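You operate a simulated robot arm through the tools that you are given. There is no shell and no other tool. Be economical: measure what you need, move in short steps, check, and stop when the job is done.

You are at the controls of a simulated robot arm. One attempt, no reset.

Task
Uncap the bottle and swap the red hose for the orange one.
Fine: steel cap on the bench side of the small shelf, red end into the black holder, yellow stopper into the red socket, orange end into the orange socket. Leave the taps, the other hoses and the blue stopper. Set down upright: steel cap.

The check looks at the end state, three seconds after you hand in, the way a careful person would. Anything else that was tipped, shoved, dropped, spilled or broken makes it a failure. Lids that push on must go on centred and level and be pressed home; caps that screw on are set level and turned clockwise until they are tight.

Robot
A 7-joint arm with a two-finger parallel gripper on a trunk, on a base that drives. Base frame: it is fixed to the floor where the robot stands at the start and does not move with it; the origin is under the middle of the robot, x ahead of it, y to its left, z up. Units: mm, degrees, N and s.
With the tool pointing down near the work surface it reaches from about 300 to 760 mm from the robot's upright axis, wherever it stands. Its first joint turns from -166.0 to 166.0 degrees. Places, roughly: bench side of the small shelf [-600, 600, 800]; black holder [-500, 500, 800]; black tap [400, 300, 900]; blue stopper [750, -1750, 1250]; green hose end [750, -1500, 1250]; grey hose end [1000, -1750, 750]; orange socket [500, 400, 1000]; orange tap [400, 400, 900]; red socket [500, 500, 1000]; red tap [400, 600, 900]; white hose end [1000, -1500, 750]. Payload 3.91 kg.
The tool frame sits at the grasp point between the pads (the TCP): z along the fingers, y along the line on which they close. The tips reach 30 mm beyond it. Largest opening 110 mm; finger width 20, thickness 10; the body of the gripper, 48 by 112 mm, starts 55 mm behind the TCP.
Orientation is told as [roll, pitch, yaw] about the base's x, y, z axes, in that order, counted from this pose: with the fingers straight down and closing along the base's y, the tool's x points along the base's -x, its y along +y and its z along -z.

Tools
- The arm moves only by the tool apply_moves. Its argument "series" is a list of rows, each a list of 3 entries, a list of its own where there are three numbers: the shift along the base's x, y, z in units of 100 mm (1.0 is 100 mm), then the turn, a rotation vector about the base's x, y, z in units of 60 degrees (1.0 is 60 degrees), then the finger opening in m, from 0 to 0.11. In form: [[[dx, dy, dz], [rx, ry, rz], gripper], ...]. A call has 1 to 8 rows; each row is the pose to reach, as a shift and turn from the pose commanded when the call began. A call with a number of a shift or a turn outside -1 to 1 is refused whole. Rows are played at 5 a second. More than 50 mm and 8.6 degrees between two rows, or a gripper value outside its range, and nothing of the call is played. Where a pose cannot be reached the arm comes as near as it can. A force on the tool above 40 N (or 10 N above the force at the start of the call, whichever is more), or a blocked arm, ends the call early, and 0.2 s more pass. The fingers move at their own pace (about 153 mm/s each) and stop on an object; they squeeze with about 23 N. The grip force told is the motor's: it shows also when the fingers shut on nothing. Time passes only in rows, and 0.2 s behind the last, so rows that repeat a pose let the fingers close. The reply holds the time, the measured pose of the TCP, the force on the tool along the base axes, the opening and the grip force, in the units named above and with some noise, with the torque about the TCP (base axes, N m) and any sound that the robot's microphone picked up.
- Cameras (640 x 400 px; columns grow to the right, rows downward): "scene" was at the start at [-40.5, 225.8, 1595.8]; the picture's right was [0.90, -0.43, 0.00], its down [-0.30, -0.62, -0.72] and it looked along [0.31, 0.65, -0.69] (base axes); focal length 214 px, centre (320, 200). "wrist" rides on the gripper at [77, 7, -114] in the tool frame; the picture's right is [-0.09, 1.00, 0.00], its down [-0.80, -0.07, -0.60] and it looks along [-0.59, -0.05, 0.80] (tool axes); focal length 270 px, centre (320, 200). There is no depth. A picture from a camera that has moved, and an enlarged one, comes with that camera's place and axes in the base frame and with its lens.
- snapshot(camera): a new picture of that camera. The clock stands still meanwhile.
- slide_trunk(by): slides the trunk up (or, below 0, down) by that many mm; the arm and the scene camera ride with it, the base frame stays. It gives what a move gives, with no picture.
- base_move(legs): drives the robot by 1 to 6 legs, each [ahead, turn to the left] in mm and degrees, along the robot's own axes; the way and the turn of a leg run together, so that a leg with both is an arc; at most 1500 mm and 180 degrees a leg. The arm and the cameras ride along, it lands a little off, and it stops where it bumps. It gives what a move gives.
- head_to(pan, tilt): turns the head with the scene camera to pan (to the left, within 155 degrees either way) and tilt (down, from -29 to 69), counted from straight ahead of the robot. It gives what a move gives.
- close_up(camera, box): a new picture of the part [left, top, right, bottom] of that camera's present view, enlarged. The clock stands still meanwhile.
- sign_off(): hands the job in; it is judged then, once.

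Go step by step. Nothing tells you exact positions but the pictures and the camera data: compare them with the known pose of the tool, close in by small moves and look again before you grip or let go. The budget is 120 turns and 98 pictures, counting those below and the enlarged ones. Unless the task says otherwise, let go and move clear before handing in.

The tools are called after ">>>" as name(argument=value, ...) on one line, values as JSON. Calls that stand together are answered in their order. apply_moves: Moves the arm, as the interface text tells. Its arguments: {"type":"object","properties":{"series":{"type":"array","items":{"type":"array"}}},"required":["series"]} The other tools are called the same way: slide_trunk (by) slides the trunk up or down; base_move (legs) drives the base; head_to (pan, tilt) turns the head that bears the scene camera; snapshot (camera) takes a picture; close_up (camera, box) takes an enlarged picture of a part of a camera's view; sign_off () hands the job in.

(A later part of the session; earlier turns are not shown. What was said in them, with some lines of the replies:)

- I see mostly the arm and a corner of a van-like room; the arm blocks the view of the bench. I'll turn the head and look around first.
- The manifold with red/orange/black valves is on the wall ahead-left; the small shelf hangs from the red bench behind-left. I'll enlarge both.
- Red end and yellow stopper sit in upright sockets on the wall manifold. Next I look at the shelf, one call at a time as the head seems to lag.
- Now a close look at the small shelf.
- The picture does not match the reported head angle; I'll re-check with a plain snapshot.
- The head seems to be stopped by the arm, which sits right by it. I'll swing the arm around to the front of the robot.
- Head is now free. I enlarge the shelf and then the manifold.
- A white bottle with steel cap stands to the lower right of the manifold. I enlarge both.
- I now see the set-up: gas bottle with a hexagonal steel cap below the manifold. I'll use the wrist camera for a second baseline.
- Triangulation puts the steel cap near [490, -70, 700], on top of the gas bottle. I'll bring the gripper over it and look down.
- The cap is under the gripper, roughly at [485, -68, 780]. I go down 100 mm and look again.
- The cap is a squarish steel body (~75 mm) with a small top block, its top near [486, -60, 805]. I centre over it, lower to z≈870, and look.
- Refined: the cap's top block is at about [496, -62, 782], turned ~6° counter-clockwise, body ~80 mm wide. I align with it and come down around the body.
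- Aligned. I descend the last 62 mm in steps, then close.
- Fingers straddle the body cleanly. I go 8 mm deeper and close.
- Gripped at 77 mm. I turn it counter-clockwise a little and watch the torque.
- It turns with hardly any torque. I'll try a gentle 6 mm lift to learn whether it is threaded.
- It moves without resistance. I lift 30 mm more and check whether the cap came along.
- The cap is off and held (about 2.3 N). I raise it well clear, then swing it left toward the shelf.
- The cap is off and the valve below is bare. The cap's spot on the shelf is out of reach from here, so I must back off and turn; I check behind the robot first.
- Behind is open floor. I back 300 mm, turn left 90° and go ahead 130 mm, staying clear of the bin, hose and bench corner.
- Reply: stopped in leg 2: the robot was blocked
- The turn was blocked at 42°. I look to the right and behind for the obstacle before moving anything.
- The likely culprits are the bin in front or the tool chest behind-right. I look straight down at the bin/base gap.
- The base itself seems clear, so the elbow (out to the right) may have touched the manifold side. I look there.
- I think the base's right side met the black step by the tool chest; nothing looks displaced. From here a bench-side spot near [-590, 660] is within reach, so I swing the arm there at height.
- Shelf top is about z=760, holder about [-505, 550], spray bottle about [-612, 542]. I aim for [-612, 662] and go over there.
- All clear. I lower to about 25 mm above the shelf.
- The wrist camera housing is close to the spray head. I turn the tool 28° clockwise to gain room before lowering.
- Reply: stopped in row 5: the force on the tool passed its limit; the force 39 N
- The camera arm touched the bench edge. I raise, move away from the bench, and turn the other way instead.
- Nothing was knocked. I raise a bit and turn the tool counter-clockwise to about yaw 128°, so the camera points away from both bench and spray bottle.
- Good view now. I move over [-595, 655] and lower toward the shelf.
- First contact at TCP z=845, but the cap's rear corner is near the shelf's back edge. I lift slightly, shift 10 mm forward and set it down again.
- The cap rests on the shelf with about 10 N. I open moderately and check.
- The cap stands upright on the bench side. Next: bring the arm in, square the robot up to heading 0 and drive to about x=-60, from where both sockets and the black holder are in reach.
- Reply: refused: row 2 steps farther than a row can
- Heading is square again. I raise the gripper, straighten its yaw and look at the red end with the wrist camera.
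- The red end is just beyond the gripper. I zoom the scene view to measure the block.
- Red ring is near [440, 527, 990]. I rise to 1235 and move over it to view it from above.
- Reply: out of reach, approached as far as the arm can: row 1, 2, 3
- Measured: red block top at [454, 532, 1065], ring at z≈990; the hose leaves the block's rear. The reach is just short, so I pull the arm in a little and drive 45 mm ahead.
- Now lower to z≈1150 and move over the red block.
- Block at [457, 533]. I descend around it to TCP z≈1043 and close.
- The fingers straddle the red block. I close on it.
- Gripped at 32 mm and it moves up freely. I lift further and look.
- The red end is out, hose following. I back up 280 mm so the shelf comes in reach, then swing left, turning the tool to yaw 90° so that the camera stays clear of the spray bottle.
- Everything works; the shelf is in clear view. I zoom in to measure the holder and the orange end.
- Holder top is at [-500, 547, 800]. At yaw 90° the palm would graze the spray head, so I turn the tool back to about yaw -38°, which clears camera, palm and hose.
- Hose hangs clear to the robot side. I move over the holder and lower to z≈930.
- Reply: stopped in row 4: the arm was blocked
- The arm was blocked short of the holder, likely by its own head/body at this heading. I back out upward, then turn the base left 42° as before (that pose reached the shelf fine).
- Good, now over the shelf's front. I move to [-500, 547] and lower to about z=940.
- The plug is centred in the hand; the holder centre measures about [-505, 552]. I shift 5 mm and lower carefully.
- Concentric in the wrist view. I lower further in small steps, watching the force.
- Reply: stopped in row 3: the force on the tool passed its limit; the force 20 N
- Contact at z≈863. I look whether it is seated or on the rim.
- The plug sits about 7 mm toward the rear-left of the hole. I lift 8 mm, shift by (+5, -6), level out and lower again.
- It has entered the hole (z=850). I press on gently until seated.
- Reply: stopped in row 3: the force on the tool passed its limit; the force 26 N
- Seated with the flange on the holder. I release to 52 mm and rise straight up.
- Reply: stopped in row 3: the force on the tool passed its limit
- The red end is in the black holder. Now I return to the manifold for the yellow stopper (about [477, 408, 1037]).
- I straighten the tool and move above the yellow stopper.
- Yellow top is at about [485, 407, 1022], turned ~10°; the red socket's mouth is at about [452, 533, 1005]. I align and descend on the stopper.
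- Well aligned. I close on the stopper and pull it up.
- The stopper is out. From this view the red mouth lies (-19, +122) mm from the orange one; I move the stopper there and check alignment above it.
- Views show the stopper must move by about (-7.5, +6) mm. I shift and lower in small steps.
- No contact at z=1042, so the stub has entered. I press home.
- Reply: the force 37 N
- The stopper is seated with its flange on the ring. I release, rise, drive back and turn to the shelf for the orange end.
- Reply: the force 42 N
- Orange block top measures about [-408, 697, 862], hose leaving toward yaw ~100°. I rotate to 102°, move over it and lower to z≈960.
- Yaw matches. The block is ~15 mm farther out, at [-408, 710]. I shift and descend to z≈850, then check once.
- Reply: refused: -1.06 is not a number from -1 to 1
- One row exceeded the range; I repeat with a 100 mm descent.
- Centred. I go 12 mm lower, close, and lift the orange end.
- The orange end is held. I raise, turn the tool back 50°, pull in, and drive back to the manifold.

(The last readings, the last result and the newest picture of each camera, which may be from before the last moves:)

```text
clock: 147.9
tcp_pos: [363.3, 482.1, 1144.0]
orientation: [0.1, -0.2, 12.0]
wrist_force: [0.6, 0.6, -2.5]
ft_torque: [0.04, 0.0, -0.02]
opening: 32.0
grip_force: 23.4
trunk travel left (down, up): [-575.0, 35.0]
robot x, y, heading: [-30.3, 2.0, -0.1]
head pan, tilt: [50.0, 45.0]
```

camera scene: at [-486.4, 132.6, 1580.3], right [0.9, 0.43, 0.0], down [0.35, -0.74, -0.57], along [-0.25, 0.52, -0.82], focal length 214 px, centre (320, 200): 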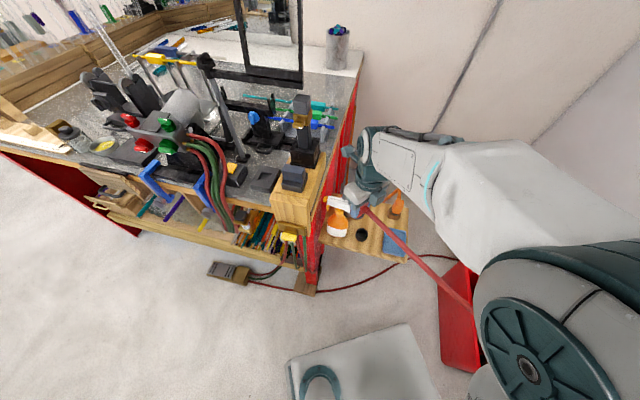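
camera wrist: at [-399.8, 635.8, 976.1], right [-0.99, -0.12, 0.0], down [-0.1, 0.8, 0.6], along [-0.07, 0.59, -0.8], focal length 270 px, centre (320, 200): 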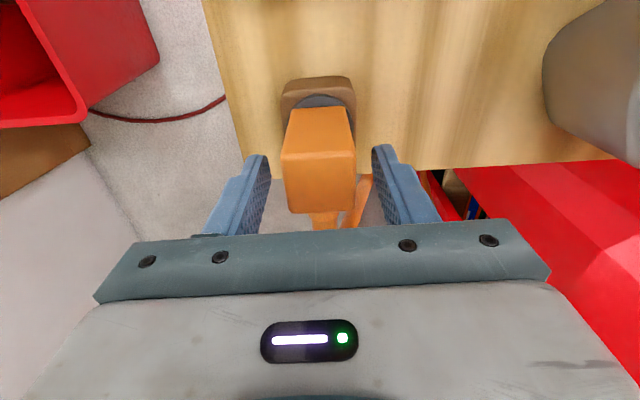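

I move over the orange socket at about [478, 407], stopping just above it to check.

>>> apply_moves(series=[[[0.25, -0.38, 0], [0, 0, 0], 0.015], [[0.5, -0.75, 0], [0, 0, 0], 0.015], [[0.9, -0.75, 0], [0, 0, 0], 0.015], [[1.0, -0.75, 0], [0, 0, 0], 0.015]])

>>> apply_moves(series=[[[0.15, 0, -0.2], [0, 0, 0], 0.015], [[0.15, 0, -0.58], [0, 0, 0], 0.015], [[0.15, 0, -0.58], [0, 0, 0], 0.015]])

>>> close_up(camera="wrist", box=[224, 50, 416, 170])

>>> close_up(camera="scene", box=[340, 165, 436, 225])

```text
clock: 148.9
tcp_pos: [463.0, 406.4, 1144.0]
orientation: [0.1, -0.2, 12.0]
wrist_force: [0.4, 0.3, -1.9]
ft_torque: [-0.02, -0.02, -0.02]
opening: 31.9
grip_force: 22.9
trunk travel left (down, up): [-575.0, 35.0]
robot x, y, heading: [-34.6, 2.2, 0.2]
head pan, tilt: [50.0, 45.0]
```

```text
clock: 149.7
tcp_pos: [478.1, 405.9, 1087.8]
orientation: [0.1, -0.2, 11.9]
wrist_force: [-1.1, 0.2, -1.2]
ft_torque: [0.01, 0.0, 0.01]
opening: 32.0
grip_force: 22.6
trunk travel left (down, up): [-575.0, 35.0]
robot x, y, heading: [-30.5, 1.9, 0.0]
head pan, tilt: [50.0, 45.0]
```

```text
3.33 times, centred on (320, 110) of wrist
camera zoom: at [400.0, 395.7, 1203.7], right [-0.12, 0.99, 0.0], down [0.8, 0.09, 0.6], along [0.59, 0.07, -0.8], focal length 901 px, centre (320, 500)
```

zoom: 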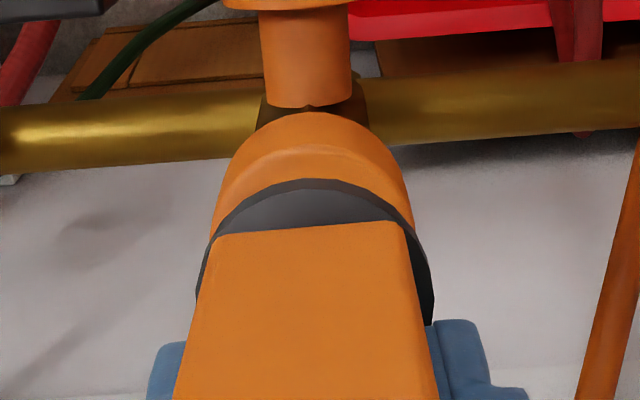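

```text
6.67 times, centred on (388, 195) of scene
camera zoom: at [-55.0, 215.6, 1593.7], right [0.77, -0.64, 0.0], down [-0.45, -0.54, -0.71], along [0.45, 0.54, -0.71], focal length 1430 px, centre (-133, 233)
```

zoom: 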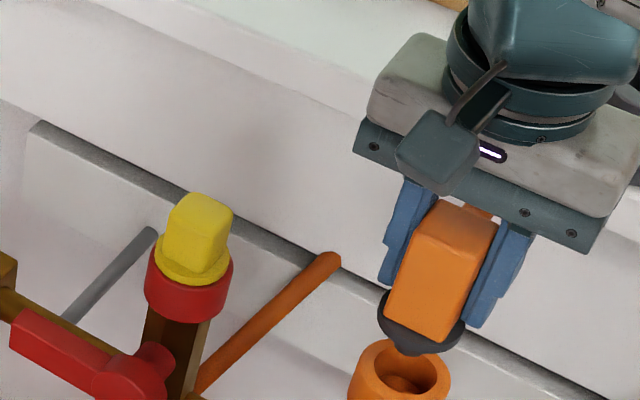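

Alignment is within ~2 mm in both views. I nudge +1.5 mm in x and lower in small steps.

>>> apply_moves(series=[[[0.015, 0.0, -0.1], [0, 0, 0], 0.015], [[0.015, 0, -0.18], [0, 0, 0], 0.015], [[0.015, 0, -0.24], [0, 0, 0], 0.015], [[0.015, 0, -0.29], [0, 0, 0], 0.015]])

```text
clock: 150.7
tcp_pos: [480.4, 405.0, 1058.1]
orientation: [0.1, -0.2, 11.8]
wrist_force: [-0.4, -0.5, 2.4]
ft_torque: [-0.02, 0.05, -0.01]
opening: 32.0
grip_force: 22.9
trunk travel left (down, up): [-575.0, 35.0]
robot x, y, heading: [-35.3, 1.4, 0.1]
head pan, tilt: [50.0, 45.0]
```

It has entered (z=1058, almost no side force). I press it home.

>>> apply_moves(series=[[[0, 0, -0.04], [0, 0, 0], 0.015], [[0, 0, -0.07], [0, 0, 0], 0.015], [[0, 0, -0.1], [0, 0, 0], 0.015], [[0, 0, -0.13], [0, 0, 0], 0.015]])

>>> close_up(camera="scene", box=[340, 165, 436, 225])

```text
clock: 151.5
tcp_pos: [483.3, 407.8, 1051.2]
orientation: [0.3, -0.7, 11.8]
wrist_force: [-0.1, -0.4, -2.1]
ft_torque: [-0.07, 0.0, -0.03]
opening: 31.7
grip_force: 22.9
trunk travel left (down, up): [-575.0, 35.0]
robot x, y, heading: [-33.4, 2.8, 0.1]
head pan, tilt: [50.0, 45.0]
stopped in row 3: the force on the tool passed its limit (the readings are from after the stop); the commanded pose is now the measured one
```

```text
6.67 times, centred on (388, 195) of scene
camera zoom: at [-53.6, 217.1, 1592.8], right [0.77, -0.64, 0.0], down [-0.45, -0.54, -0.71], along [0.45, 0.54, -0.71], focal length 1430 px, centre (-133, 233)
```

zoom: 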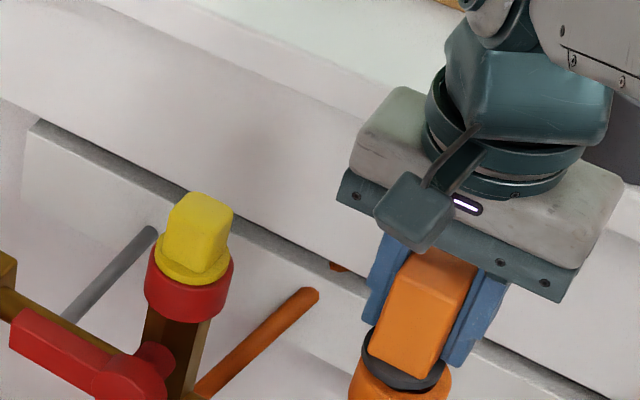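

Flange appears at the ring. One more firm press to confirm it is home.

>>> apply_moves(series=[[[-0.015, 0, -0.03], [0, 0.01, 0], 0.015], [[-0.015, 0, -0.06], [0, 0.01, 0], 0.015], [[-0.015, 0, -0.08], [0, 0.01, 0], 0.015]])

```text
clock: 152.3
tcp_pos: [483.2, 407.5, 1046.0]
orientation: [0.5, -0.5, 11.7]
wrist_force: [19.7, 5.0, 10.0]
ft_torque: [0.15, -0.67, 0.0]
opening: 32.1
grip_force: 22.7
trunk travel left (down, up): [-575.0, 35.0]
robot x, y, heading: [-31.1, 0.1, -0.1]
head pan, tilt: [50.0, 45.0]
```

It went a further 5 mm. I remove the side load and press again.

>>> apply_moves(series=[[[0.015, 0, -0.02], [0, 0, 0], 0.015], [[0.02, 0, -0.04], [0, 0, 0], 0.015], [[0.02, 0, -0.06], [0, 0, 0], 0.015]])

>>> close_up(camera="wrist", box=[224, 50, 416, 170])

```text
clock: 153.1
tcp_pos: [483.2, 407.6, 1040.6]
orientation: [0.6, -0.2, 11.7]
wrist_force: [21.1, 3.6, 11.0]
ft_torque: [0.16, -0.54, 0.02]
opening: 31.9
grip_force: 23.4
trunk travel left (down, up): [-575.0, 35.0]
robot x, y, heading: [-29.9, 4.7, 0.2]
head pan, tilt: [50.0, 45.0]
```

```text
3.33 times, centred on (320, 110) of wrist
camera zoom: at [406.1, 396.8, 1156.2], right [-0.12, 0.99, 0.01], down [0.8, 0.09, 0.6], along [0.59, 0.08, -0.8], focal length 901 px, centre (320, 500)
```

zoom: 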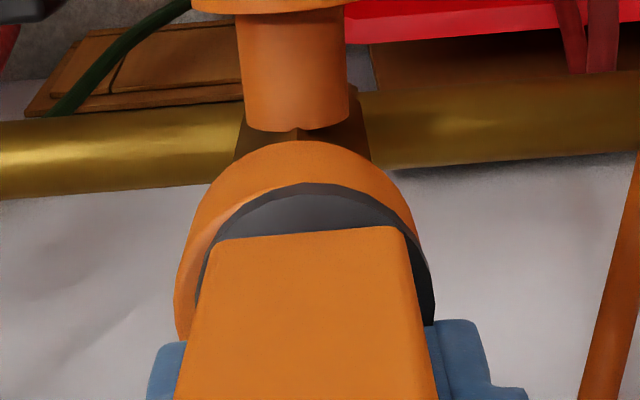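

The numbers look odd (TCP lower than expected, side force in x). I take a tight scene view of the socket.

>>> close_up(camera="scene", box=[355, 185, 419, 225])

```text
10.00 times, centred on (387, 205) of scene
camera zoom: at [-52.6, 215.5, 1593.8], right [0.77, -0.64, 0.0], down [-0.46, -0.54, -0.71], along [0.45, 0.54, -0.71], focal length 2145 px, centre (-350, 150)
```

zoom: 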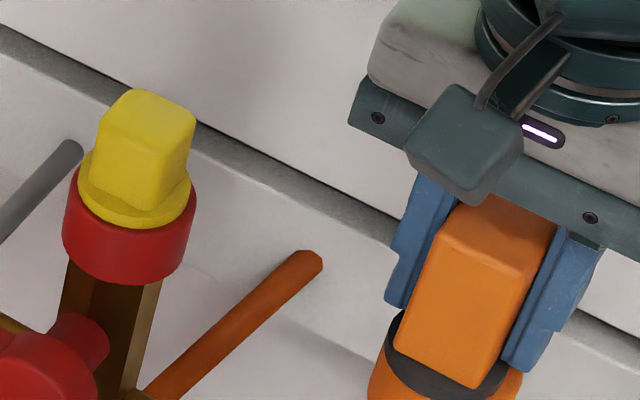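

The flange sits concentric on the orange ring; the fingers just slid a little down the block. It is home, so I release and rise straight up.

>>> apply_moves(series=[[[0, 0, 0.04], [0, 0, 0], 0.035], [[0, 0, 0.04], [0, 0, 0], 0.05], [[0, 0, 0.04], [0, 0, 0], 0.065], [[0, 0, 0.04], [0, 0, 0], 0.065]])

>>> apply_moves(series=[[[0, 0, 0.3], [0, 0, 0], 0.065], [[0, 0, 0.7], [0, 0, 0], 0.065], [[0, 0, 1.0], [0, 0, 0], 0.065]])

>>> close_up(camera="scene", box=[340, 165, 436, 225])

```text
clock: 154.1
tcp_pos: [481.9, 408.7, 1043.1]
orientation: [0.4, -0.2, 11.9]
wrist_force: [-0.1, 0.6, 0.7]
ft_torque: [-0.02, 0.02, -0.02]
opening: 65.3
grip_force: 0.1
trunk travel left (down, up): [-575.0, 35.0]
robot x, y, heading: [-29.9, 2.0, 0.1]
head pan, tilt: [50.0, 45.0]
```

```text
clock: 154.9
tcp_pos: [479.1, 409.5, 1143.5]
orientation: [0.5, -0.2, 11.9]
wrist_force: [-0.4, -1.0, 0.0]
ft_torque: [-0.04, 0.03, -0.01]
opening: 65.0
grip_force: 0.1
trunk travel left (down, up): [-575.0, 35.0]
robot x, y, heading: [-34.4, 3.9, 0.2]
head pan, tilt: [50.0, 45.0]
```

```text
6.67 times, centred on (388, 195) of scene
camera zoom: at [-55.2, 215.4, 1593.7], right [0.77, -0.64, 0.0], down [-0.45, -0.54, -0.71], along [0.45, 0.54, -0.71], focal length 1430 px, centre (-133, 233)
```

zoom: 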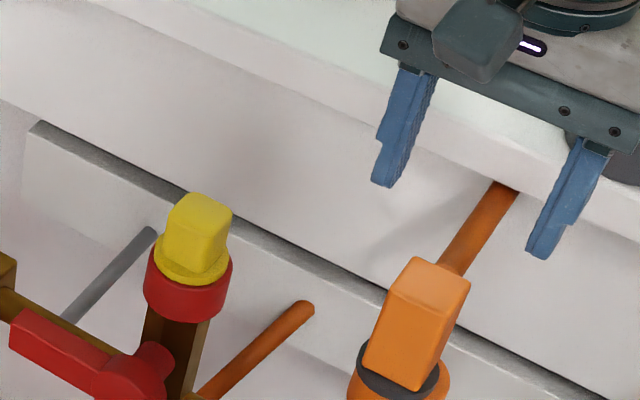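

Orange end sits upright in its socket, yellow stopper level in the red one. I pull the arm back and take a last look at the shelf.

>>> apply_moves(series=[[[-0.4, 0, 0.1], [0, 0, 0], 0.065], [[-0.8, 0, 0.2], [0, 0, 0], 0.065], [[-1.0, 0, 0.2], [0, 0, 0], 0.065]])

>>> head_to(pan=122, tilt=50)

>>> close_up(camera="scene", box=[220, 170, 380, 270])

```text
clock: 155.7
tcp_pos: [381.5, 406.9, 1165.2]
orientation: [0.5, -0.1, 11.8]
wrist_force: [0.1, -0.3, 0.2]
ft_torque: [0.01, 0.03, 0.0]
opening: 64.9
grip_force: 0.0
trunk travel left (down, up): [-575.0, 35.0]
robot x, y, heading: [-28.7, -0.3, 0.1]
head pan, tilt: [50.0, 45.0]
```

```text
clock: 157.1
tcp_pos: [382.6, 408.2, 1164.6]
orientation: [0.6, -0.3, 11.8]
wrist_force: [0.4, 0.0, 0.2]
ft_torque: [0.01, -0.01, -0.01]
opening: 65.2
grip_force: 0.1
trunk travel left (down, up): [-575.0, 35.0]
robot x, y, heading: [-30.4, -1.0, 0.3]
head pan, tilt: [122.0, 50.0]
```

```text
4.00 times, centred on (300, 220) of scene
camera zoom: at [-148.1, 218.5, 1586.8], right [0.85, 0.53, 0.0], down [0.41, -0.65, -0.64], along [-0.34, 0.54, -0.77], focal length 858 px, centre (400, 120)
```

zoom: 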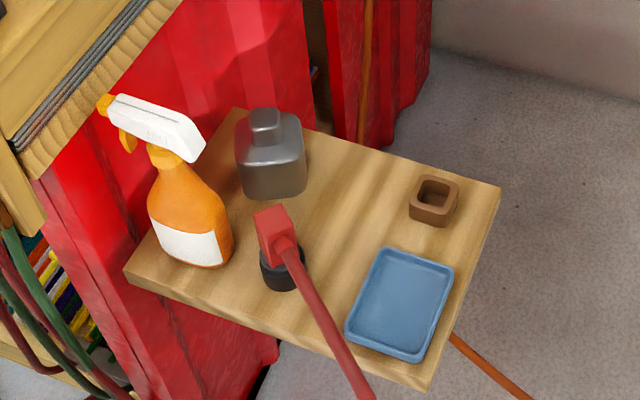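

The cap stands upright beside the bench, the red end is seated in the black holder, and nothing on the shelf has been disturbed. The arm is clear, so I hand in.

>>> sign_off()

```text
The job is handed in.
```

I've handed the job in, and the last pictures show everything where you asked:

- **Steel cap:** off the bottle and standing upright on the bench side of the small shelf.
- **Red end:** in the black holder.
- **Yellow stopper:** in the red socket.
- **Orange end:** in the orange socket.

I didn't handle the taps, the other hoses or the blue stopper. While I was placing the cap, the wrist camera bumped the bench edge. One base turn was also blocked partway, I think by the black step near the tool chest. I saw nothing moved or tipped after either.
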